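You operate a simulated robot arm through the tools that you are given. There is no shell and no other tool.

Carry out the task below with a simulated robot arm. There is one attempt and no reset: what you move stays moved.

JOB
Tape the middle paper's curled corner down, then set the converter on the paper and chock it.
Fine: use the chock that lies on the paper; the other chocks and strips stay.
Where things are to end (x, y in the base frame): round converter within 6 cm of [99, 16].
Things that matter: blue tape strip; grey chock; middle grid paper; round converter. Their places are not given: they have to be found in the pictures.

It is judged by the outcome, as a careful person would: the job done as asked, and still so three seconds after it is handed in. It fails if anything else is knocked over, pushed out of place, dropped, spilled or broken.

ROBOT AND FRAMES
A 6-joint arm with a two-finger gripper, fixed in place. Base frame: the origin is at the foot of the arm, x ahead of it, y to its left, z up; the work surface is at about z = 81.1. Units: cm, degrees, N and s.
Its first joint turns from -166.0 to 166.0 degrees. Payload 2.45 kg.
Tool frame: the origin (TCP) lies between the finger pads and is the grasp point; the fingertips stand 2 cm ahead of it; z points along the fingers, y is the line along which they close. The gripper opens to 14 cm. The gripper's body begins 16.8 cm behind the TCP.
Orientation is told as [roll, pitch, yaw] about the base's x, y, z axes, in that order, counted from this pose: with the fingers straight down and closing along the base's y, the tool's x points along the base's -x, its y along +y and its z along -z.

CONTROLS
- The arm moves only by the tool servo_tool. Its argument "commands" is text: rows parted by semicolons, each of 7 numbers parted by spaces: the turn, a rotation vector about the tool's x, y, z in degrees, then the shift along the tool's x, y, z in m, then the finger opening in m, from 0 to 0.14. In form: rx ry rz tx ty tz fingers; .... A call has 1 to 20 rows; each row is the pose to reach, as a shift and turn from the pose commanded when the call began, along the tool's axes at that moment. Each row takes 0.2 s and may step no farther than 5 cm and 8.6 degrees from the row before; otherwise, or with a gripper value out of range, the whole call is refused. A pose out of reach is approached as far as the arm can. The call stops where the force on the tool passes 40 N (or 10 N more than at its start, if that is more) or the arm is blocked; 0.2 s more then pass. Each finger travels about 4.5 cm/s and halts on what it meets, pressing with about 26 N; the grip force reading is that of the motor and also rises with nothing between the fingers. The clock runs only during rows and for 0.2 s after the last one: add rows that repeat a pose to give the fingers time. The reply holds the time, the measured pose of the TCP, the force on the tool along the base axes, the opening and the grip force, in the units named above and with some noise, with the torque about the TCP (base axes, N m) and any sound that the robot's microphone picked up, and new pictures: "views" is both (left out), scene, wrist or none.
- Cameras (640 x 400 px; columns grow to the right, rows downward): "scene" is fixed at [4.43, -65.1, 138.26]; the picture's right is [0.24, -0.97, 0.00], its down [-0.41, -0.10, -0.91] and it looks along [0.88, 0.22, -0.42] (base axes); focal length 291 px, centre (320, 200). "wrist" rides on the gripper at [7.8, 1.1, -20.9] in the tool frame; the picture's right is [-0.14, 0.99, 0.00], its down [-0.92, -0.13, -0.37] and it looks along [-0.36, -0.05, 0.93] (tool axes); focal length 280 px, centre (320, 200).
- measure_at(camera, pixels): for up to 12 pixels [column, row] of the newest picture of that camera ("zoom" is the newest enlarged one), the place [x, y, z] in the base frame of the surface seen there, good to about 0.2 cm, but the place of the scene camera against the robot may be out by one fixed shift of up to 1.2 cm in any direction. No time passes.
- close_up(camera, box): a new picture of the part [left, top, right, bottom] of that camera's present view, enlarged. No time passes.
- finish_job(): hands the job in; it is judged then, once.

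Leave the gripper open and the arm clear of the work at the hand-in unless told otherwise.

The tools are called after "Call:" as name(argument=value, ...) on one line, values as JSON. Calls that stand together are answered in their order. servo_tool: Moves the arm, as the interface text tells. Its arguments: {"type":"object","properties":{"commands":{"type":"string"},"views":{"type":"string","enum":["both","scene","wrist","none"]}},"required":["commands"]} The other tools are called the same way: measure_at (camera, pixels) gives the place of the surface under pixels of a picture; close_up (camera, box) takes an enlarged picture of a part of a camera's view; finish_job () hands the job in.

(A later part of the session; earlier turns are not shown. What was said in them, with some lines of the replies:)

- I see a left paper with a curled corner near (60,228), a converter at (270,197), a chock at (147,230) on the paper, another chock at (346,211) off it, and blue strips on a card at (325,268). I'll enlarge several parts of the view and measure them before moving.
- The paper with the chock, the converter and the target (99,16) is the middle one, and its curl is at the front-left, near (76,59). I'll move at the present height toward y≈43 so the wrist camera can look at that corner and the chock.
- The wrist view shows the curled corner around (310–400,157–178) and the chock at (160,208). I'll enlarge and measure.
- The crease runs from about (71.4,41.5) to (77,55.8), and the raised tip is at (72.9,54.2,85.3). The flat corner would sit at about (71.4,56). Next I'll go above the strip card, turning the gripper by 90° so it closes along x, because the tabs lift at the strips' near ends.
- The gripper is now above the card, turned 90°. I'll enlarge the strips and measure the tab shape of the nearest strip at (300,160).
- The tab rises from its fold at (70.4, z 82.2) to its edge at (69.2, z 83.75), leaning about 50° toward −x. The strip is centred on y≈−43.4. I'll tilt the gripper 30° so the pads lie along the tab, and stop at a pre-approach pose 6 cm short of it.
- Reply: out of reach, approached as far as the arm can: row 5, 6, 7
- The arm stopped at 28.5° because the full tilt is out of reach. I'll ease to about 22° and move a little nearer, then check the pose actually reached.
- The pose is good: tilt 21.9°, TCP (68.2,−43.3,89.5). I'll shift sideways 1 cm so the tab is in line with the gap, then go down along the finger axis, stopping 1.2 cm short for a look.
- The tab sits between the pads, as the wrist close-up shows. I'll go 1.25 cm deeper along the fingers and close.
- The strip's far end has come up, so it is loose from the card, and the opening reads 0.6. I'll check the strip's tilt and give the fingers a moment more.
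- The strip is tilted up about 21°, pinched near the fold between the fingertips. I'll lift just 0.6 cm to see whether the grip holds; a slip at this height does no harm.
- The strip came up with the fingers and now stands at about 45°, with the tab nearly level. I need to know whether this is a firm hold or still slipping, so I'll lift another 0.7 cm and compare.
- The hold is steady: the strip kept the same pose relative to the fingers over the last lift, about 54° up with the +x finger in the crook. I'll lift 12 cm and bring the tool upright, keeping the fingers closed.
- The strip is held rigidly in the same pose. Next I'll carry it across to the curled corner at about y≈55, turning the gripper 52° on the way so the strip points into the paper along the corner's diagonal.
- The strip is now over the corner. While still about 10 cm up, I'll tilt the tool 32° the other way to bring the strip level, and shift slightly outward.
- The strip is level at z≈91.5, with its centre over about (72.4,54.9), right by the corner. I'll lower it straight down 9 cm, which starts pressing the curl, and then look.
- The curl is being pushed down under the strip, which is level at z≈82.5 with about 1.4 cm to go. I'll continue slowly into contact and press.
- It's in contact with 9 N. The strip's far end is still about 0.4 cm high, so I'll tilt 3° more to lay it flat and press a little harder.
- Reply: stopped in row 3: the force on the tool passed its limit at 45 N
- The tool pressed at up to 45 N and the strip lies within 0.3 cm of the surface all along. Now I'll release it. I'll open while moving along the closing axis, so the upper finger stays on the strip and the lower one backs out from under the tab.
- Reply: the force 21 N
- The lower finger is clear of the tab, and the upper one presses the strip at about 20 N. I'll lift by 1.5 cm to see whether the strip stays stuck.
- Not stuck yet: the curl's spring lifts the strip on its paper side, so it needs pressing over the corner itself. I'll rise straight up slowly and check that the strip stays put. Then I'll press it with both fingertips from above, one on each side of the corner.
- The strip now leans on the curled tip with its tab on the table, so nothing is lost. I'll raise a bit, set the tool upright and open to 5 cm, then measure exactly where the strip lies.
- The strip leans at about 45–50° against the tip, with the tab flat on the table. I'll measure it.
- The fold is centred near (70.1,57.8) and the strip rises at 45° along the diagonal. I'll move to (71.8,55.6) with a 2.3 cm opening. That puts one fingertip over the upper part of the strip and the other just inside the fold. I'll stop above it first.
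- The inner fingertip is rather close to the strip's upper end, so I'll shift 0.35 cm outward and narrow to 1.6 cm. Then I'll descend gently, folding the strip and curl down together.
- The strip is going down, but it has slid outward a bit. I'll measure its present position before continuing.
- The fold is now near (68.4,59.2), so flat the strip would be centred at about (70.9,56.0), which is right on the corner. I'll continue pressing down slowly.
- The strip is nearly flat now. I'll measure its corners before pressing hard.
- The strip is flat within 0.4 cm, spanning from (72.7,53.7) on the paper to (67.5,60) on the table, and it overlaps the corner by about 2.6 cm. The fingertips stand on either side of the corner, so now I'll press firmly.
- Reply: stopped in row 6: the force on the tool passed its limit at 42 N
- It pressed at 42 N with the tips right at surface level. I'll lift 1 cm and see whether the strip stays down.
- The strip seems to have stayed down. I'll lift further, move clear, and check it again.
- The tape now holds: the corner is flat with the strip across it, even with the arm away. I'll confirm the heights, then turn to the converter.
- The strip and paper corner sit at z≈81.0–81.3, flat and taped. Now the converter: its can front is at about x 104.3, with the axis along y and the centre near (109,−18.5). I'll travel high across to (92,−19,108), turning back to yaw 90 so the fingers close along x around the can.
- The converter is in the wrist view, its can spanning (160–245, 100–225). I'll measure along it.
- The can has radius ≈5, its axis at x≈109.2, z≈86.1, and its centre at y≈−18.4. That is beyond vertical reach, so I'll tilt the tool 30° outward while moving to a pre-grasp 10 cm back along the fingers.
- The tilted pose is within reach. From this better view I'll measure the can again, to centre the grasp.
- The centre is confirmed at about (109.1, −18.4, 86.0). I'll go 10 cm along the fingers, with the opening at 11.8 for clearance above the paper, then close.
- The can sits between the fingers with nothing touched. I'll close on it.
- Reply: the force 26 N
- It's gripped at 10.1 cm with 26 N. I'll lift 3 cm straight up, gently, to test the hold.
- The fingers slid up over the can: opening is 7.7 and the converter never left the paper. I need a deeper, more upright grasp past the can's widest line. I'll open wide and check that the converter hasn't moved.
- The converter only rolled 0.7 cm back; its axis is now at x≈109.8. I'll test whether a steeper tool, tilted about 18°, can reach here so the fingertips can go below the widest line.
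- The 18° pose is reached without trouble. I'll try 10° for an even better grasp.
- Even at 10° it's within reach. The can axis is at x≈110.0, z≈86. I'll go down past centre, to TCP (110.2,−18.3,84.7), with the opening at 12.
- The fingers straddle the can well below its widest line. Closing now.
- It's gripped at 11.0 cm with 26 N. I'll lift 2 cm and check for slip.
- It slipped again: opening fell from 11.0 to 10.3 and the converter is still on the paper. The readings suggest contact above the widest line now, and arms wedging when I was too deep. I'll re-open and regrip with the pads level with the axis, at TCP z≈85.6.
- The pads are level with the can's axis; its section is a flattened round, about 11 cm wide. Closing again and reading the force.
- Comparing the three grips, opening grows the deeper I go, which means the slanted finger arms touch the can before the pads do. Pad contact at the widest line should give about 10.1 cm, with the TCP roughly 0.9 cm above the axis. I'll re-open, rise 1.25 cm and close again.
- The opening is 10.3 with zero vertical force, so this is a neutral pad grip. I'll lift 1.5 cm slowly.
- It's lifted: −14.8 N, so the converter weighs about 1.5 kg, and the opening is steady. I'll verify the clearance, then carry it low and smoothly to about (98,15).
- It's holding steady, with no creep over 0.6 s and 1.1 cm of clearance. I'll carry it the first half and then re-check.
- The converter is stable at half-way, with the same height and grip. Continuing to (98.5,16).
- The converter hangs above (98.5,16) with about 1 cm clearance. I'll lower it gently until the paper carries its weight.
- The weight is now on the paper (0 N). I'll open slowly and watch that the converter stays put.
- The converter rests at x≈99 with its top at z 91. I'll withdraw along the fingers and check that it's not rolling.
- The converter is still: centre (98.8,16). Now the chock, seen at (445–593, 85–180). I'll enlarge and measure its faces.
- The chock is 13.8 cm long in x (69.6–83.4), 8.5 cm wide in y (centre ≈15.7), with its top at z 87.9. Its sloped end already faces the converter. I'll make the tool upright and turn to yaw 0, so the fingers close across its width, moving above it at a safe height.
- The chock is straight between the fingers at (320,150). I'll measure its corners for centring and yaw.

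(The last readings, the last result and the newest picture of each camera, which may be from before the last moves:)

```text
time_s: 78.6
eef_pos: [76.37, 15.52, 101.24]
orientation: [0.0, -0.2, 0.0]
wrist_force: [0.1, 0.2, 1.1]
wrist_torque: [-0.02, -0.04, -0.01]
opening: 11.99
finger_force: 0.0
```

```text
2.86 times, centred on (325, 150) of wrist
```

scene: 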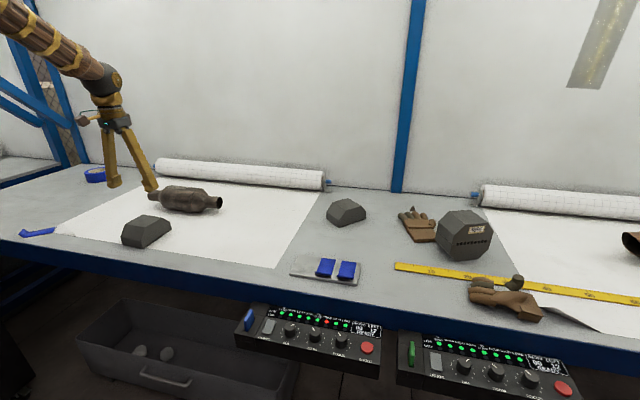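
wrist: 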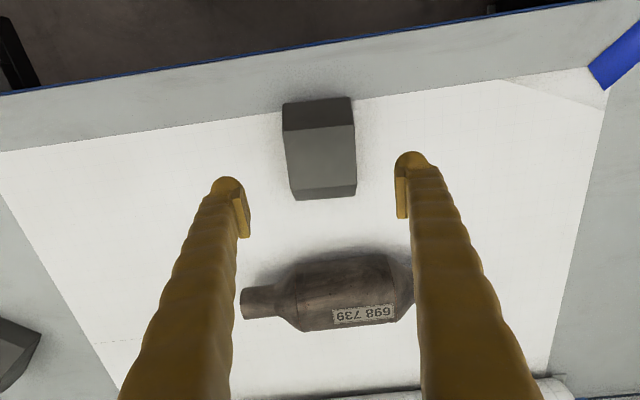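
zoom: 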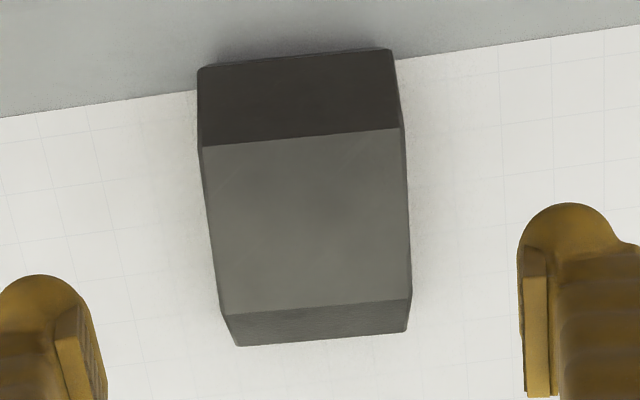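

The chock centre is (76.6,15.95), with its yaw only about 2.5° off. I'll descend so the pads sit at its upper sides (TCP z≈86.8) with the opening at 11, then close.

Call:
servo_tool(commands="0 0 0 -0.001 0.004 0.03 0.115; 0 0 0 -0.002 0.0043 0.06 0.11; 0 0 0 -0.002 0.0043 0.09 0.11; 0 0 0 -0.002 0.0043 0.115 0.11; 0 0 0 -0.002 0.0043 0.132 0.11; 0 0 0 -0.002 0.0043 0.144 0.11; 0 0 0 -0.002 0.0043 0.144 0.11; 0 0 0 -0.002 0.0043 0.144 0.095; 0 0 0 -0.002 0.0043 0.144 0.08; 0 0 0 -0.002 0.0043 0.144 0.05; 0 0 0 -0.002 0.0043 0.144 0.05; 0 0 0 -0.002 0.0043 0.144 0.05")

Call:
close_up(camera="wrist", box=[220, 80, 440, 240])

```text
time_s: 81.2
eef_pos: [76.81, 16.24, 86.83]
orientation: [0.1, -0.3, -0.1]
wrist_force: [0.1, -14.7, 12.0]
wrist_torque: [-0.08, -0.05, -0.21]
opening: 9.15
finger_force: 26.3
```

scene: 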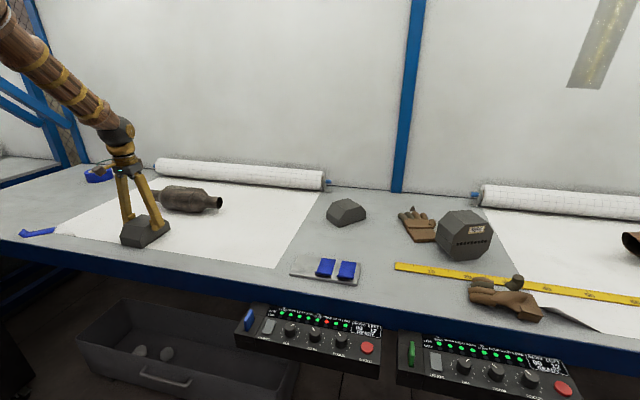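
wrist: 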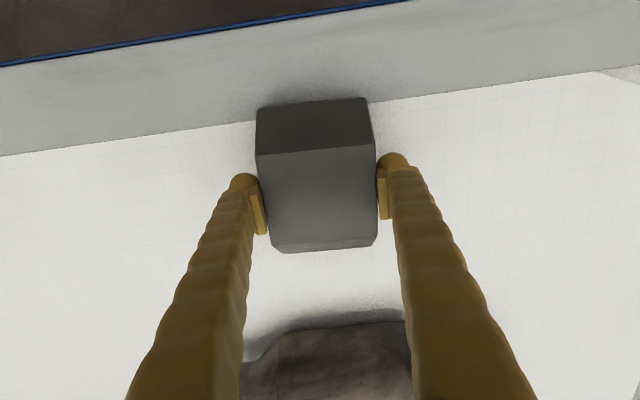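

```text
2.50 times, centred on (330, 160) of wrist
```

zoom: 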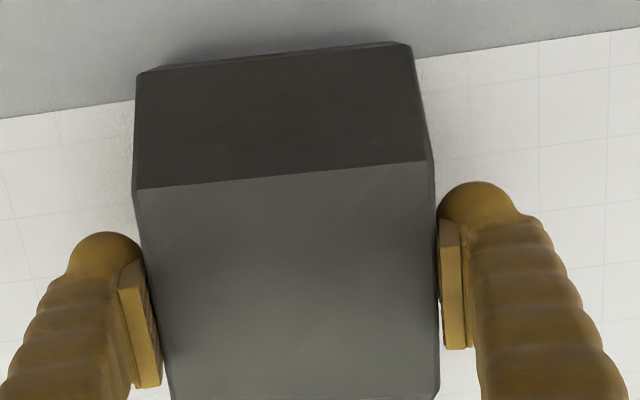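

The arms catch the chock's top edges: opening is 9.15, with 12 N up and 15 N sideways. I'll open, rise 1 cm so the pads themselves meet the sides, shift 0.3 cm in y, and close again.

Call:
servo_tool(commands="0 0 0 0 0 0 0.10; 0 0 0 0 -0.003 0 0.11; 0 0 0 0 -0.003 -0.005 0.11; 0 0 0 0 -0.003 -0.010 0.11; 0 0 0 0 -0.003 -0.010 0.11; 0 0 0 0 -0.003 -0.010 0.095; 0 0 0 0 -0.003 -0.010 0.08; 0 0 0 0 -0.003 -0.010 0.05; 0 0 0 0 -0.003 -0.010 0.05; 0 0 0 0 -0.003 -0.010 0.05")

Call:
close_up(camera="wrist", box=[220, 80, 440, 240])

```text
time_s: 83.4
eef_pos: [76.63, 15.91, 87.85]
orientation: [0.2, -0.3, -0.1]
wrist_force: [0.4, 15.8, 12.8]
wrist_torque: [0.28, 0.09, -0.21]
opening: 8.8
finger_force: 26.2
```

scene: 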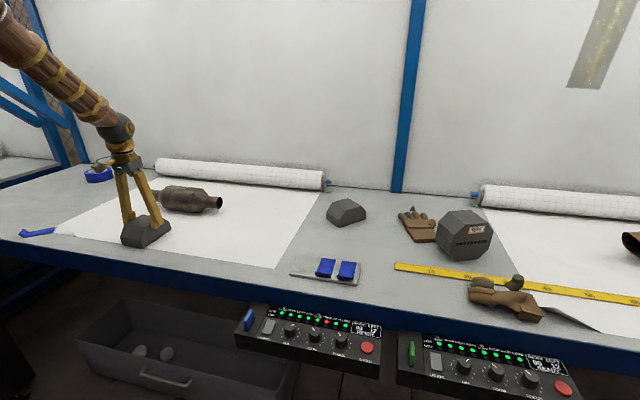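
wrist: 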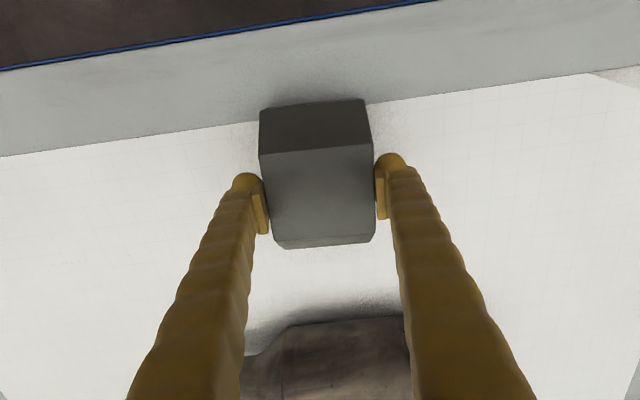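

```text
2.50 times, centred on (330, 160) of wrist
```

zoom: 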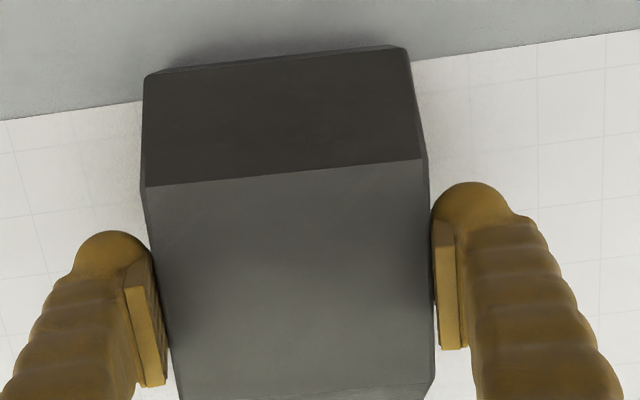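

The two sideways readings show the centre lies midway, so I'll shift 0.15 cm back to balance the grip, then try a 1 cm lift.

Call:
servo_tool(commands="0 0 0 0 0.0008 0 0.05; 0 0 0 0 0.0015 0 0.05; 0 0 0 0 0.0015 0 0.05; 0 0 0 0 0.0015 -0.003 0.05; 0 0 0 0 0.0015 -0.006 0.05; 0 0 0 0 0.0015 -0.01 0.05; 0 0 0 0 0.0015 -0.01 0.05")

Call:
measure_at(camera="wrist", pixels=[[320, 170], [280, 170], [360, 170], [320, 220], [320, 130]])

```text
time_s: 85.0
eef_pos: [76.59, 15.94, 88.81]
orientation: [0.0, -0.2, -0.1]
wrist_force: [0.5, -0.5, -7.1]
wrist_torque: [0.01, 0.01, 0.02]
opening: 8.81
finger_force: 26.6
```

scene: 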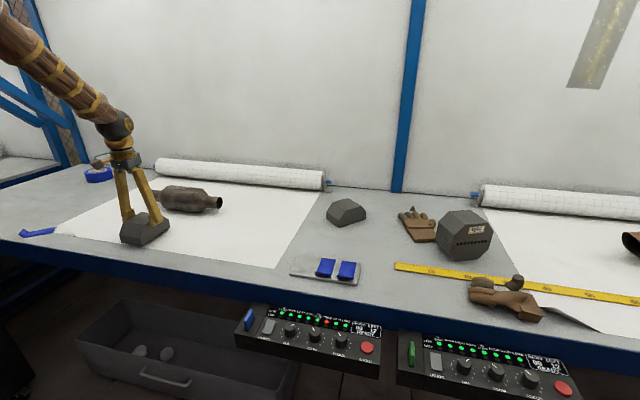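
wrist: 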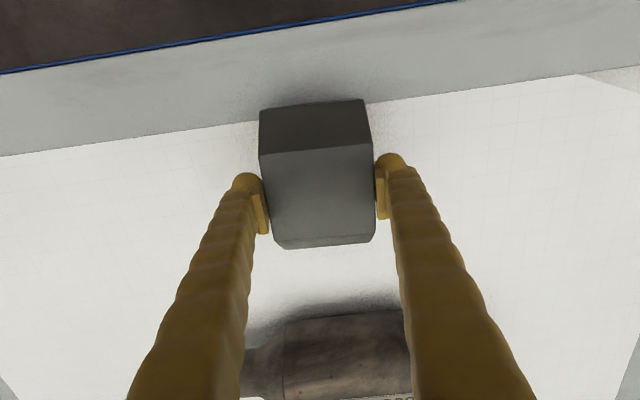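

```text
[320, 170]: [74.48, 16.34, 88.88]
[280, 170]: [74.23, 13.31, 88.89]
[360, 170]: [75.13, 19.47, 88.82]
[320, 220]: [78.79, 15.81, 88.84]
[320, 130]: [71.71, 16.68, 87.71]
```

The chock is lifted level with a firm hold (7 N). I'll carry it 9.3 cm toward the converter, keeping it 1 cm up, then measure the gap.

Call:
servo_tool(commands="0 0 0 -0.006 0 0 0.05; 0 0 0 -0.02 0 0 0.05; 0 0 0 -0.036 0 0 0.05; 0 0 0 -0.052 0 0 0.05; 0 0 0 -0.068 0 0 0.05; 0 0 0 -0.082 0 0 0.05; 0 0 0 -0.09 0 0 0.05; 0 0 0 -0.093 0 0 0.05; 0 0 0 -0.093 0 0 0.05")

Call:
close_up(camera="wrist", box=[220, 120, 440, 340])

Call:
close_up(camera="scene", box=[110, 150, 238, 250])

Call:
measure_at(camera="wrist", pixels=[[320, 220], [320, 232], [320, 240], [320, 246], [320, 250], [320, 256], [320, 262], [320, 270], [320, 285], [320, 300]])

```text
time_s: 87.0
eef_pos: [85.88, 16.02, 88.85]
orientation: [0.1, -0.2, 0.0]
wrist_force: [-0.6, 0.0, -7.9]
wrist_torque: [-0.02, -0.01, 0.0]
opening: 8.82
finger_force: 25.8
```

scene: 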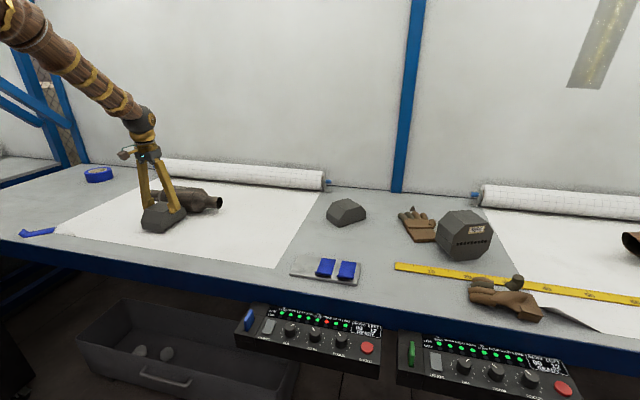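
wrist: 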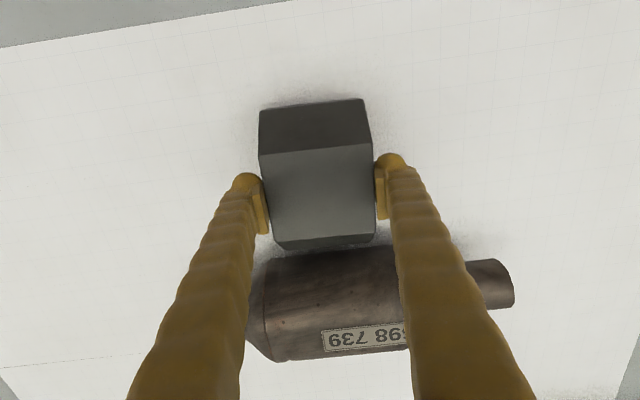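

```text
1.82 times, centred on (330, 230) of wrist
```

zoom: 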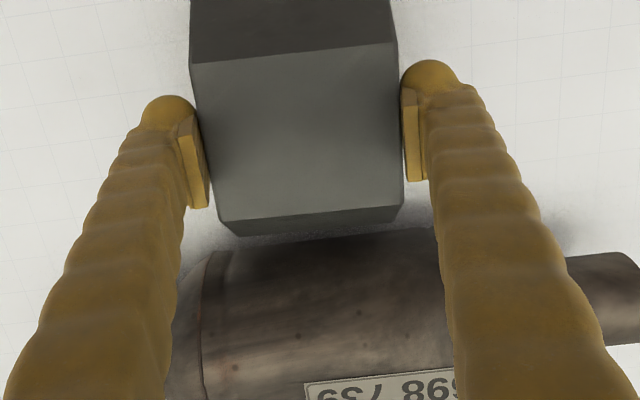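

```text
4.00 times, centred on (174, 200) of scene
```

zoom: 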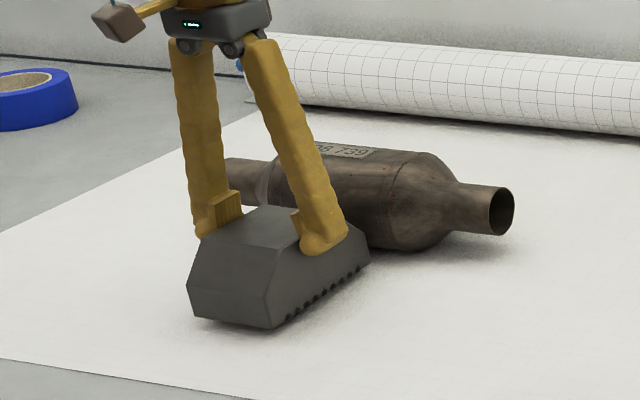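

```text
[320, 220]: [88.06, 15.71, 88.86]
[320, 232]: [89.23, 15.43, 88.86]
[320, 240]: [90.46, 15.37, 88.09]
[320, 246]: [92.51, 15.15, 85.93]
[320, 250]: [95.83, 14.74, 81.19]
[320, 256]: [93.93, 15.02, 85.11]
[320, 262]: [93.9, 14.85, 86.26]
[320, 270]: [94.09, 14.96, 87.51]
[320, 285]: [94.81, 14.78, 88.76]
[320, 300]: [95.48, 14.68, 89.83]
```

The gap is about 1.4 cm: the chock's leading edge is at x 92.5 and the can's front at 93.9. I'll move 1.15 cm further and lower it until the paper takes the weight.

Call:
servo_tool(commands="0 0 0 -0.006 0 0 0.05; 0 0 0 -0.0115 0 0 0.05; 0 0 0 -0.0115 0 0.003 0.05; 0 0 0 -0.0115 0 0.006 0.05; 0 0 0 -0.0115 0 0.0085 0.05; 0 0 0 -0.0115 0 0.0095 0.05; 0 0 0 -0.0115 0 0.0095 0.05")

Call:
measure_at(camera="wrist", pixels=[[320, 220], [320, 232], [320, 240], [320, 246], [320, 248], [320, 250], [320, 253], [320, 256], [320, 262], [320, 270], [320, 285], [320, 300]])

Call:
close_up(camera="scene", box=[110, 150, 238, 250])

```text
time_s: 88.6
eef_pos: [87.01, 16.09, 87.97]
orientation: [0.1, -0.1, -0.2]
wrist_force: [0.1, 0.2, -7.9]
wrist_torque: [-0.02, -0.03, -0.01]
opening: 8.78
finger_force: 26.0
```

scene: 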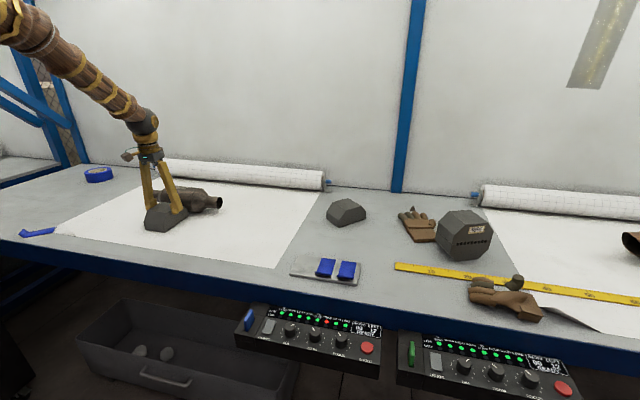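
wrist: 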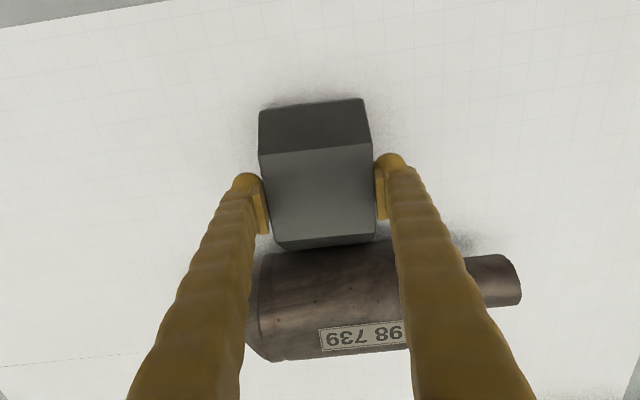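

```text
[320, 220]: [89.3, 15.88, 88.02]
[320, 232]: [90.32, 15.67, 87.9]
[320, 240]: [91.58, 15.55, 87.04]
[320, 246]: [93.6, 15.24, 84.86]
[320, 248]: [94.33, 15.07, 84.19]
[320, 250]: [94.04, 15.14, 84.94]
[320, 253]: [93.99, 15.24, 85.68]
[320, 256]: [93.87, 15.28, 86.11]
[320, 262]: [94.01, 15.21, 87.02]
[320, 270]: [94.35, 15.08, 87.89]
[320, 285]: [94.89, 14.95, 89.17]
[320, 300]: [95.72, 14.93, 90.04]
```

```text
4.00 times, centred on (174, 200) of scene
```

zoom: 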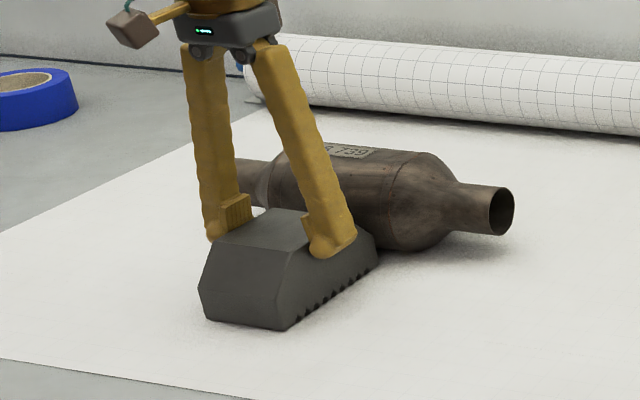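

The gap is about 0.4 cm and the chock is 0.1 cm above the paper. I'll lower the last bit, then ease forward 0.4 cm until it touches the converter.

Call:
servo_tool(commands="0 0 0 0 0 0.001 0.05; 0 0 0 0 0 0.002 0.05; 0 0 0 0 0 0.002 0.05; 0 0 0 -0.0015 0 0.002 0.05; 0 0 0 -0.003 0 0.002 0.05; 0 0 0 -0.004 0 0.002 0.05; 0 0 0 -0.004 0 0.002 0.05")

Call:
measure_at(camera="wrist", pixels=[[320, 220], [320, 232], [320, 240], [320, 244], [320, 246], [320, 248], [320, 250], [320, 253], [320, 256], [320, 262], [320, 285], [320, 300]])

Call:
close_up(camera="scene", box=[110, 150, 238, 250])

```text
time_s: 89.9
eef_pos: [87.18, 15.97, 87.86]
orientation: [0.1, -0.2, 0.0]
wrist_force: [-7.8, 1.1, 6.4]
wrist_torque: [-0.11, -0.11, -0.12]
opening: 8.77
finger_force: 25.4
stopped in row 6: the force on the tool passed its limit at 42 N (the readings are from after the stop); the commanded pose is now the measured one
```

scene: 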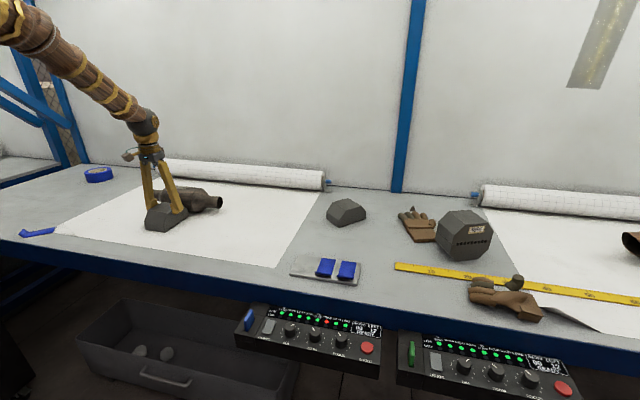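
wrist: 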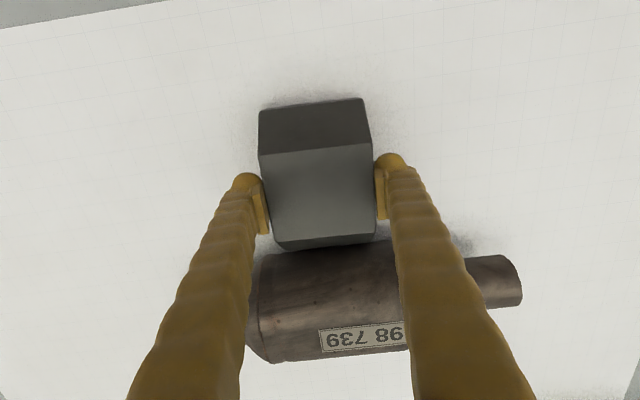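

```text
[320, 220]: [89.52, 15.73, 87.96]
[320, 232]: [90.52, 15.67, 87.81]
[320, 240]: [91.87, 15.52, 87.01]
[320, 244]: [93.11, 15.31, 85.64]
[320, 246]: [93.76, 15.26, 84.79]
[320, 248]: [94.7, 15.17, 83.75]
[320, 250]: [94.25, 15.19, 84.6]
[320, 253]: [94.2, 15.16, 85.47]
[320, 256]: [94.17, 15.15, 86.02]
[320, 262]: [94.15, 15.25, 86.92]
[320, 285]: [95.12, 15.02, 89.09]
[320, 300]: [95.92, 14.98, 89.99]
```

```text
4.00 times, centred on (174, 200) of scene
```

zoom: 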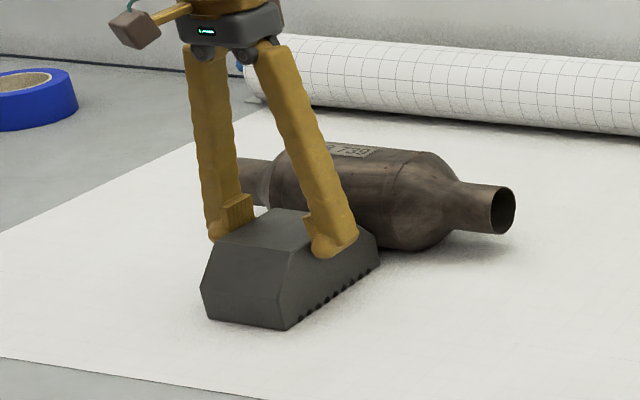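

The stop came from contact: the can's front moved from 93.9 to about 94.2, so the chock is touching it and standing on the paper. I'll open the fingers and rise clear.

Call:
servo_tool(commands="0 0 0 0 0 0 0.092; 0 0 0 0 0 0 0.098; 0 0 0 0 0 0 0.105; 0 0 0 0 0 0 0.115; 0 0 0 0 0 0 0.115; 0 0 0 0 0 -0.02 0.115; 0 0 0 0 0 -0.05 0.115; 0 0 0 0 0 -0.09 0.115; 0 0 0 0 0 -0.13 0.115; 0 0 0 0 0 -0.13 0.115")

Call:
close_up(camera="scene", box=[110, 150, 238, 250])

Call:
close_up(camera="wrist", box=[200, 80, 480, 280])

```text
time_s: 92.1
eef_pos: [87.26, 15.91, 100.67]
orientation: [0.1, -0.1, -0.1]
wrist_force: [-0.3, -0.2, -0.1]
wrist_torque: [0.0, 0.03, -0.05]
opening: 11.51
finger_force: 0.1
```

scene: 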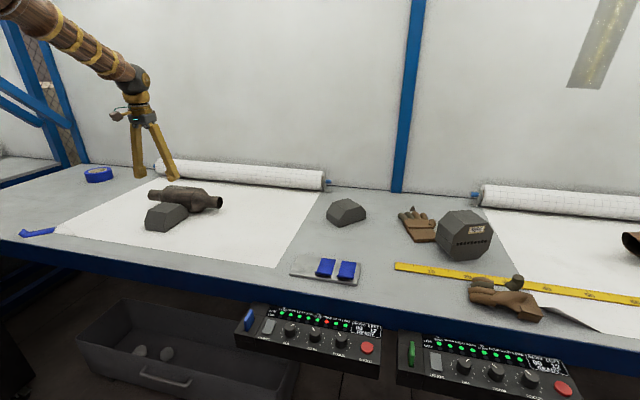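
wrist: 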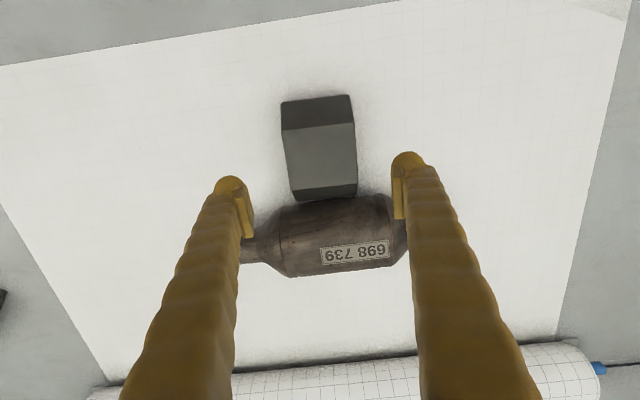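

```text
4.00 times, centred on (174, 200) of scene
```

zoom: 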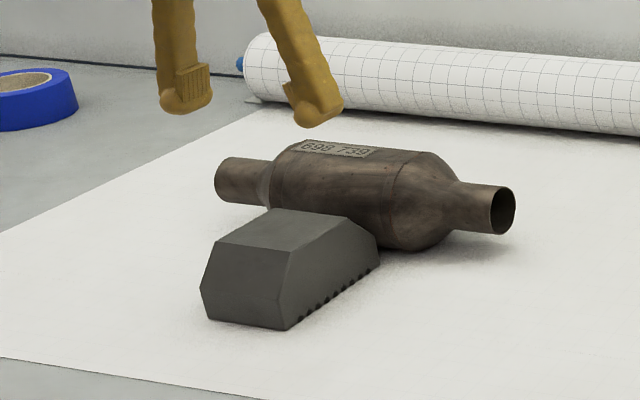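

```text
2.00 times, centred on (340, 180) of wrist
```

zoom: 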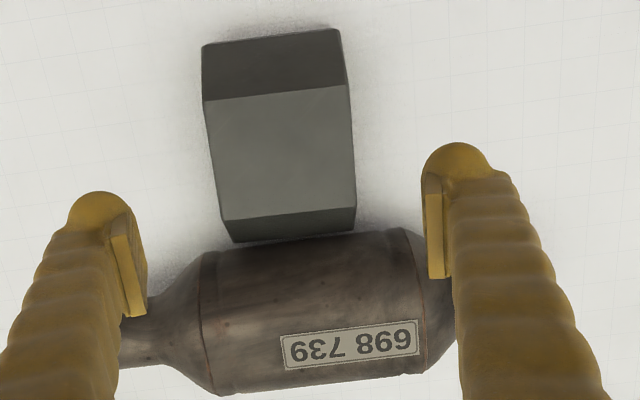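

The chock stands against the can and both stay put. I'll measure positions and the remaining gap.

Call:
measure_at(camera="wrist", pixels=[[300, 199], [300, 202], [300, 206], [330, 196], [330, 198], [330, 200], [354, 192], [354, 195], [354, 198], [330, 225], [330, 210], [330, 240]])

Call:
measure_at(camera="wrist", pixels=[[282, 220], [282, 230], [385, 205], [385, 215], [245, 255], [290, 260], [330, 260], [330, 150], [290, 105], [348, 98]])

Call:
close_up(camera="wrist", box=[270, 175, 370, 225])

```text
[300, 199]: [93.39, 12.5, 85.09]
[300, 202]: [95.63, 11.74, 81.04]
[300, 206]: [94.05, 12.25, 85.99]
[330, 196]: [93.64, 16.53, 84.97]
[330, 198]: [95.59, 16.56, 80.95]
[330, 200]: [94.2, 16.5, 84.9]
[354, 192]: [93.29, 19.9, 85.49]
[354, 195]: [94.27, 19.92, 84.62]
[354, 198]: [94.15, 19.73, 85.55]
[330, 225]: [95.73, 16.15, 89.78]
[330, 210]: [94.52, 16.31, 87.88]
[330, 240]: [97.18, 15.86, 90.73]
```

```text
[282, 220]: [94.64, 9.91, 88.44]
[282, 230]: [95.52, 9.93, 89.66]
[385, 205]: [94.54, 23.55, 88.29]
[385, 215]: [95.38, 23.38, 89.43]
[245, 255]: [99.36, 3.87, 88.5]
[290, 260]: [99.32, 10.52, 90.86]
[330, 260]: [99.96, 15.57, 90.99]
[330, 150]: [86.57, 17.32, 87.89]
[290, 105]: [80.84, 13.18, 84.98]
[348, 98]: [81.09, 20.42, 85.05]
```

```text
6.40 times, centred on (320, 200) of wrist
```

zoom: 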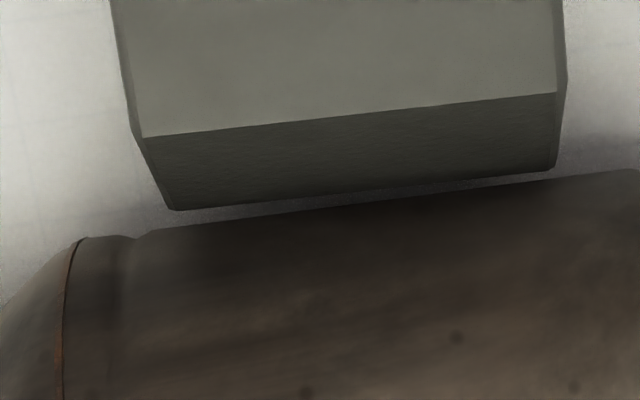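

A gap of about 0.3–0.4 cm remains between chock (93.7) and can (94.1). I'll close it by nudging the chock from behind with closed fingertips. First I'll go behind it, over (76.8,16.3), and down to tip height z≈82.5.

Call:
servo_tool(commands="0 0 0 0.03 0.001 0 0.09; 0 0 0 0.06 0.002 0 0.06; 0 0 0 0.09 0.003 0 0.03; 0 0 0 0.107 0.004 0 0; 0 0 0 0.107 0.004 0 0; 0 0 0 0.107 0.004 0.04 0; 0 0 0 0.107 0.004 0.08 0; 0 0 0 0.107 0.004 0.12 0; 0 0 0 0.107 0.004 0.15 0; 0 0 0 0.107 0.004 0.162 0; 0 0 0 0.107 0.004 0.162 0")

Call:
close_up(camera="scene", box=[80, 150, 238, 260])

Call:
close_up(camera="wrist", box=[200, 120, 440, 300])

```text
time_s: 94.5
eef_pos: [76.44, 16.41, 84.41]
orientation: [0.1, -0.1, -0.1]
wrist_force: [0.2, 0.1, -0.4]
wrist_torque: [0.04, 0.04, 0.02]
opening: 0.0
finger_force: 26.3
```

scene: 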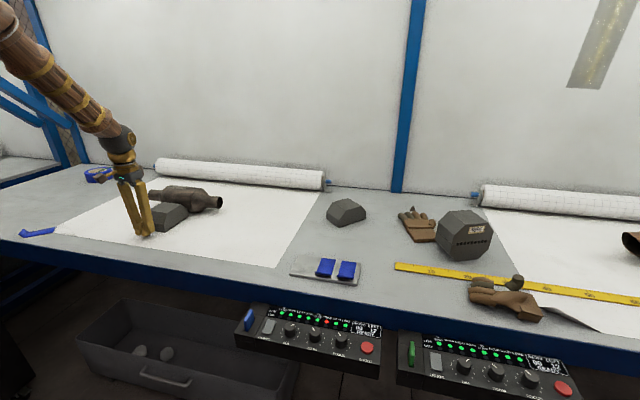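
wrist: 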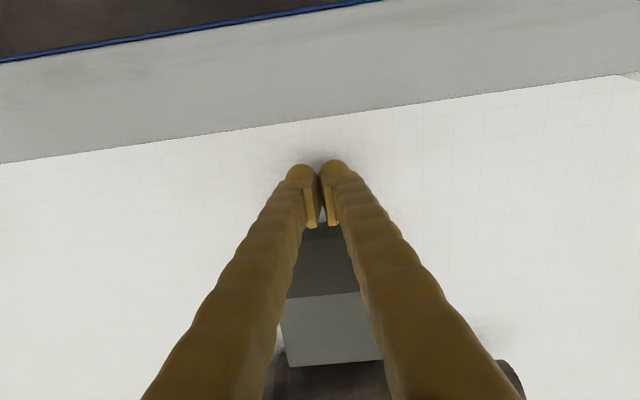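

```text
3.64 times, centred on (159, 205) of scene
```

zoom: 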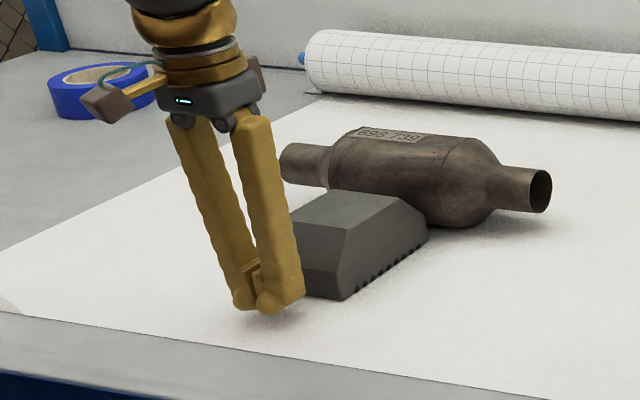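

```text
2.22 times, centred on (320, 210) of wrist
```

zoom: 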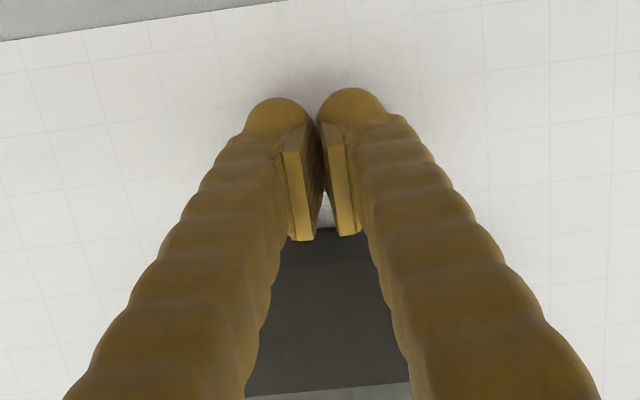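

The fingertips are behind the chock with about 2 cm to go. I'll advance slowly until the force shows contact.

Call:
servo_tool(commands="0 0 0 -0.008 0 0 0; 0 0 0 -0.014 0 0 0; 0 0 0 -0.018 0 0 0; 0 0 0 -0.020 0 0 0; 0 0 0 -0.021 0 0 0; 0 0 0 -0.022 0 0 0; 0 0 0 -0.023 0 0 0; 0 0 0 -0.023 0 0 0", views="wrist")

Call:
measure_at(camera="wrist", pixels=[[320, 240], [320, 280], [320, 330], [320, 345], [320, 350], [320, 355], [320, 360], [320, 370], [330, 340], [330, 350]])

```text
time_s: 96.3
eef_pos: [78.9, 16.48, 84.57]
orientation: [0.1, -0.2, 0.0]
wrist_force: [-13.8, 0.6, 4.9]
wrist_torque: [-0.01, 0.05, -0.05]
opening: 0.6
finger_force: 25.9
```

wrist: 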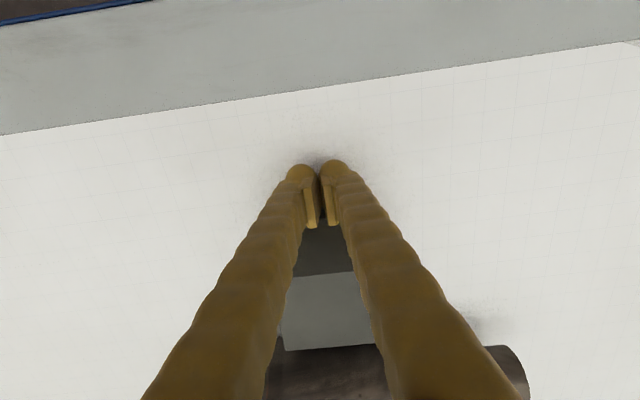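

```text
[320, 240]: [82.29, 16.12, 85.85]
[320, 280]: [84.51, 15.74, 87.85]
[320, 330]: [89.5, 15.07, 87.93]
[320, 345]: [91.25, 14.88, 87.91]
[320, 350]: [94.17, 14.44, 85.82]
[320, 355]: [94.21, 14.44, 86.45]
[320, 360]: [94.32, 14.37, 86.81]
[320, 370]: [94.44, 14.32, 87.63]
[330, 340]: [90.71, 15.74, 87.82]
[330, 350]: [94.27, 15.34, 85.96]
```

The push reads 14 N, the chock has moved about 0.4 cm forward and the can's front stays at 94.2. I'll back off, rise, and look from above.

Call:
servo_tool(commands="0 0 0 0.01 0 0 0; 0 0 0 0.03 0 0 0.01; 0 0 0 0.03 0 -0.04 0.03; 0 0 0 0.01 0 -0.08 0.06; 0 0 0 -0.03 0 -0.12 0.1; 0 0 0 -0.07 0 -0.16 0.13; 0 0 0 -0.09 0 -0.18 0.14; 0 0 0 -0.09 0 -0.18 0.14")

Call:
close_up(camera="scene", box=[110, 150, 238, 250])

Call:
close_up(camera="wrist", box=[260, 130, 380, 230])

```text
refused: row 5 steps farther than a row can; nothing moved
```

```text
4.00 times, centred on (174, 200) of scene
```

zoom: 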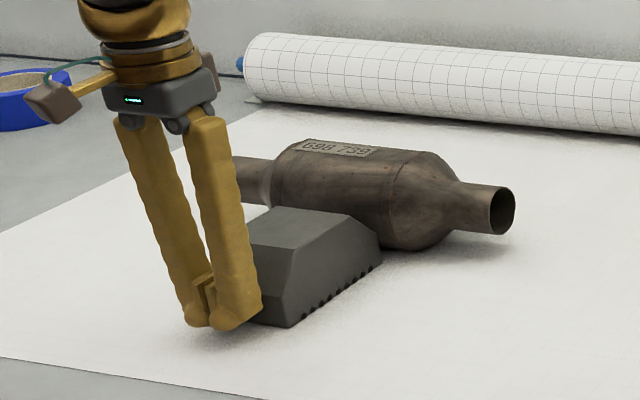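

```text
4.00 times, centred on (320, 180) of wrist
```

zoom: 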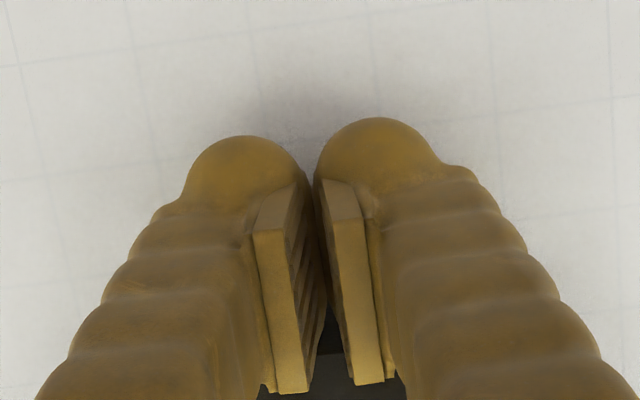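

One step in that call was too long and it was refused, so nothing moved. I'll repeat the retreat with shorter steps.

Call:
servo_tool(commands="0 0 0 0.01 0 0 0; 0 0 0 0.03 0 0 0.01; 0 0 0 0.03 0 -0.04 0.03; 0 0 0 0.03 0 -0.08 0.06; 0 0 0 0.01 0 -0.12 0.1; 0 0 0 -0.02 0 -0.15 0.13; 0 0 0 -0.05 0 -0.17 0.14; 0 0 0 -0.08 0 -0.18 0.14; 0 0 0 -0.08 0 -0.18 0.14")

Call:
close_up(camera="scene", box=[110, 150, 238, 250])

Call:
close_up(camera="wrist", box=[250, 130, 390, 240])

```text
time_s: 98.3
eef_pos: [86.7, 16.36, 102.49]
orientation: [0.0, -0.3, -0.1]
wrist_force: [-0.4, 0.2, 0.0]
wrist_torque: [0.02, 0.0, 0.03]
opening: 13.99
finger_force: 0.1
```

scene: 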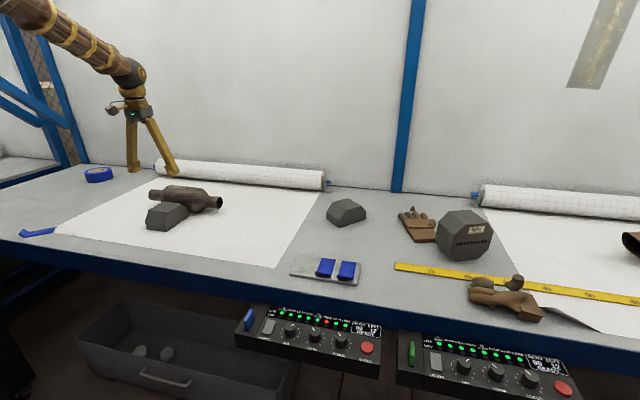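
wrist: 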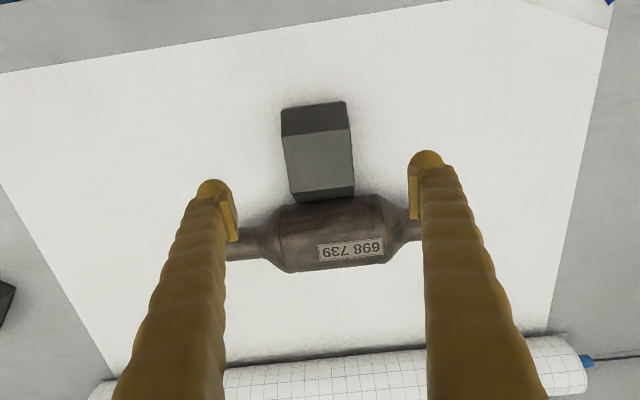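

```text
4.00 times, centred on (174, 200) of scene
```

zoom: 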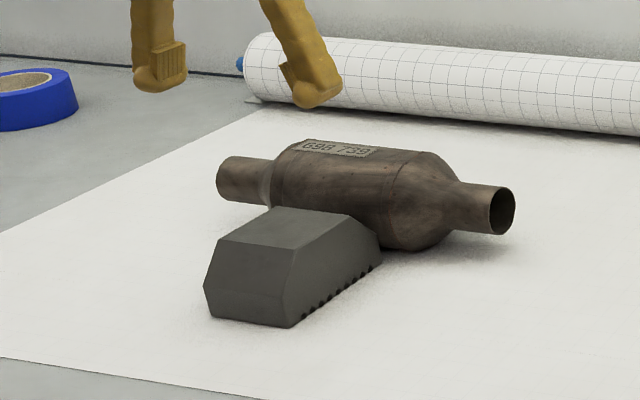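

```text
3.64 times, centred on (320, 185) of wrist
```

zoom: 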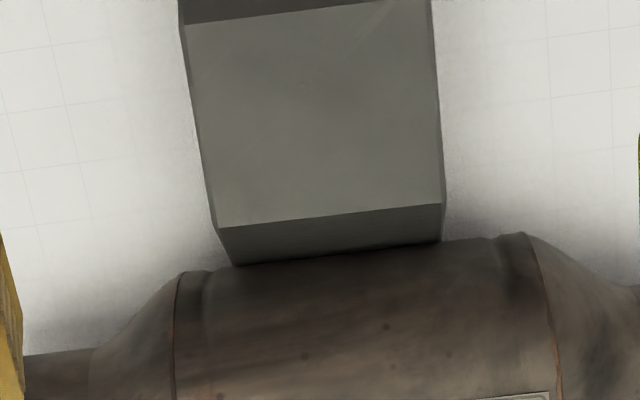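

The chock now touches the can along its whole edge. I'll raise the arm clear with the gripper open, let a few seconds pass, and check the converter, chock and tape once more.

Call:
servo_tool(commands="0 0 0 0.03 -0.03 -0.02 0.14; 0 0 0 0.06 -0.06 -0.04 0.14; 0 0 0 0.09 -0.09 -0.06 0.14; 0 0 0 0.12 -0.12 -0.08 0.14; 0 0 0 0.15 -0.15 -0.10 0.14; 0 0 0 0.18 -0.18 -0.11 0.14; 0 0 0 0.20 -0.20 -0.11 0.14; 0 0 0 0.20 -0.20 -0.11 0.14; 0 0 0 0.20 -0.20 -0.11 0.14; 0 0 0 0.20 -0.20 -0.11 0.14; 0 0 0 0.20 -0.20 -0.11 0.14; 0 0 0 0.20 -0.20 -0.11 0.14; 0 0 0 0.20 -0.20 -0.11 0.14; 0 0 0 0.20 -0.20 -0.11 0.14; 0 0 0 0.20 -0.20 -0.11 0.14; 0 0 0 0.20 -0.20 -0.11 0.14")

Call:
close_up(camera="scene", box=[0, 150, 256, 270])

Call:
close_up(camera="scene", box=[10, 195, 106, 265])

Call:
measure_at(camera="scene", pixels=[[65, 228], [60, 230], [55, 231], [40, 232], [185, 192], [152, 195], [220, 202]])

```text
time_s: 101.7
eef_pos: [67.01, -3.59, 113.54]
orientation: [0.2, -0.2, -0.1]
wrist_force: [0.6, -0.7, -0.3]
wrist_torque: [0.03, 0.01, -0.03]
opening: 14.03
finger_force: 0.1
```

scene: 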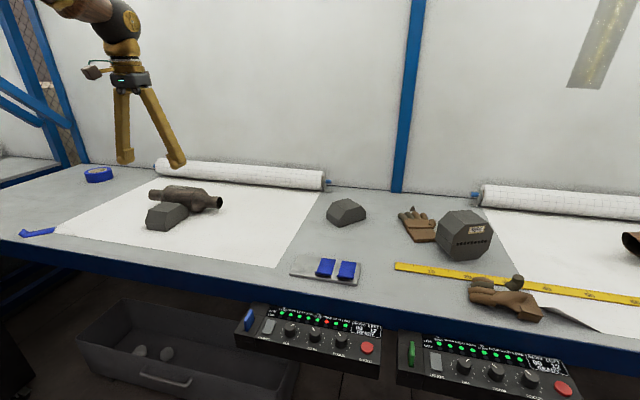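
wrist: 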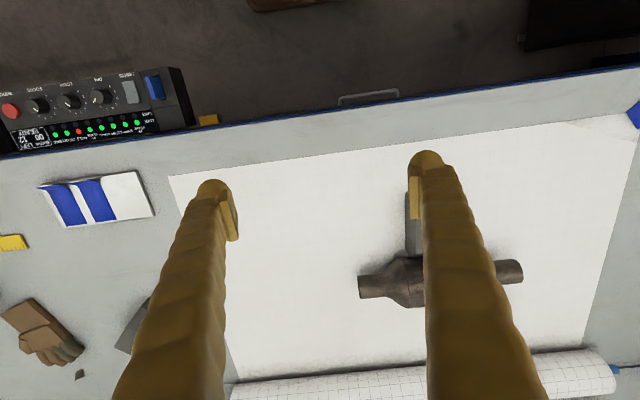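

```text
2.50 times, centred on (128, 210) of scene
```

zoom: 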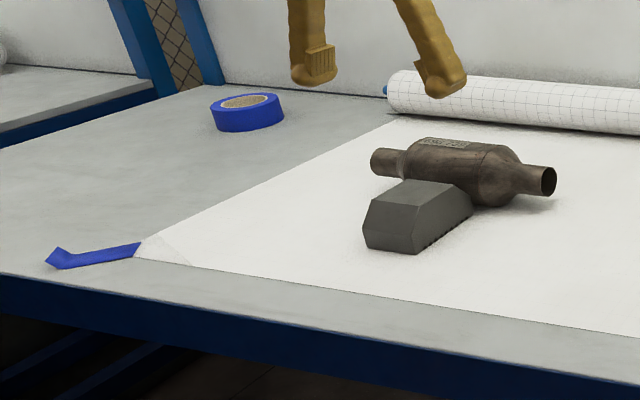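

```text
5.71 times, centred on (58, 230) of scene
```

zoom: 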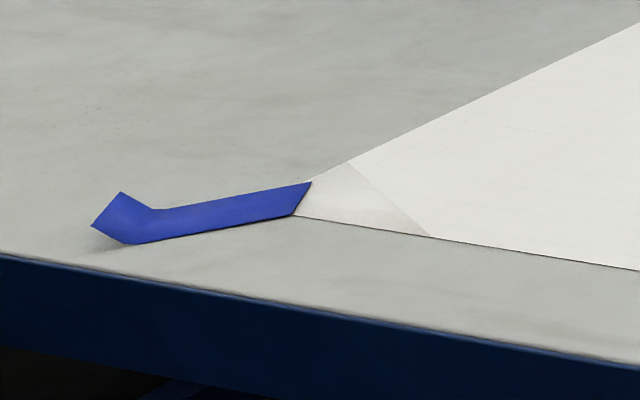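

```text
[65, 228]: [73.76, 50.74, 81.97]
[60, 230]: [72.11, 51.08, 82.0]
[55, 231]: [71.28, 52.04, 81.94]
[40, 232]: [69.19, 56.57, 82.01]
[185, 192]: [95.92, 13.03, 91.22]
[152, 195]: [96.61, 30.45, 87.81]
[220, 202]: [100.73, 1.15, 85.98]
```

Everything is settled:
- **Tape:** the strip holds the corner flat.
- **Converter:** it lies at about (99,16) on the paper.
- **Chock:** it touches the converter.
- **Other things:** the other chock and the other two strips have not moved.

The gripper is open and clear, so I'm handing the job in.

Call:
finish_job()

```text
The job is handed in.
```

The job is handed in. The paper's corner is taped flat, the converter is set on the paper, and the chock is against it. In the last pictures, about three seconds after the arm had moved clear, nothing had shifted.

- **Tape:** One blue strip lies across the front-left corner, about 2.6 cm of it on the paper and the rest on the table. It took two tries. The curl lifted the strip after the first press, but it held after I pressed it down again on both sides of the corner. The strip's pull tab still sticks up a little on the table side.
- **Converter:** It lies at about (99, 16), the target spot. My first two lifts slipped without raising it off the paper. One of them rolled it back about 0.7 cm before the third grip held.
- **Chock:** I moved the chock that was on the paper to the converter's near side and nudged it into contact. From above, I could see no gap along its edge.

The other chock and the two remaining strips are where they were. I saw nothing else disturbed. The gripper is open and the arm is clear of the work.
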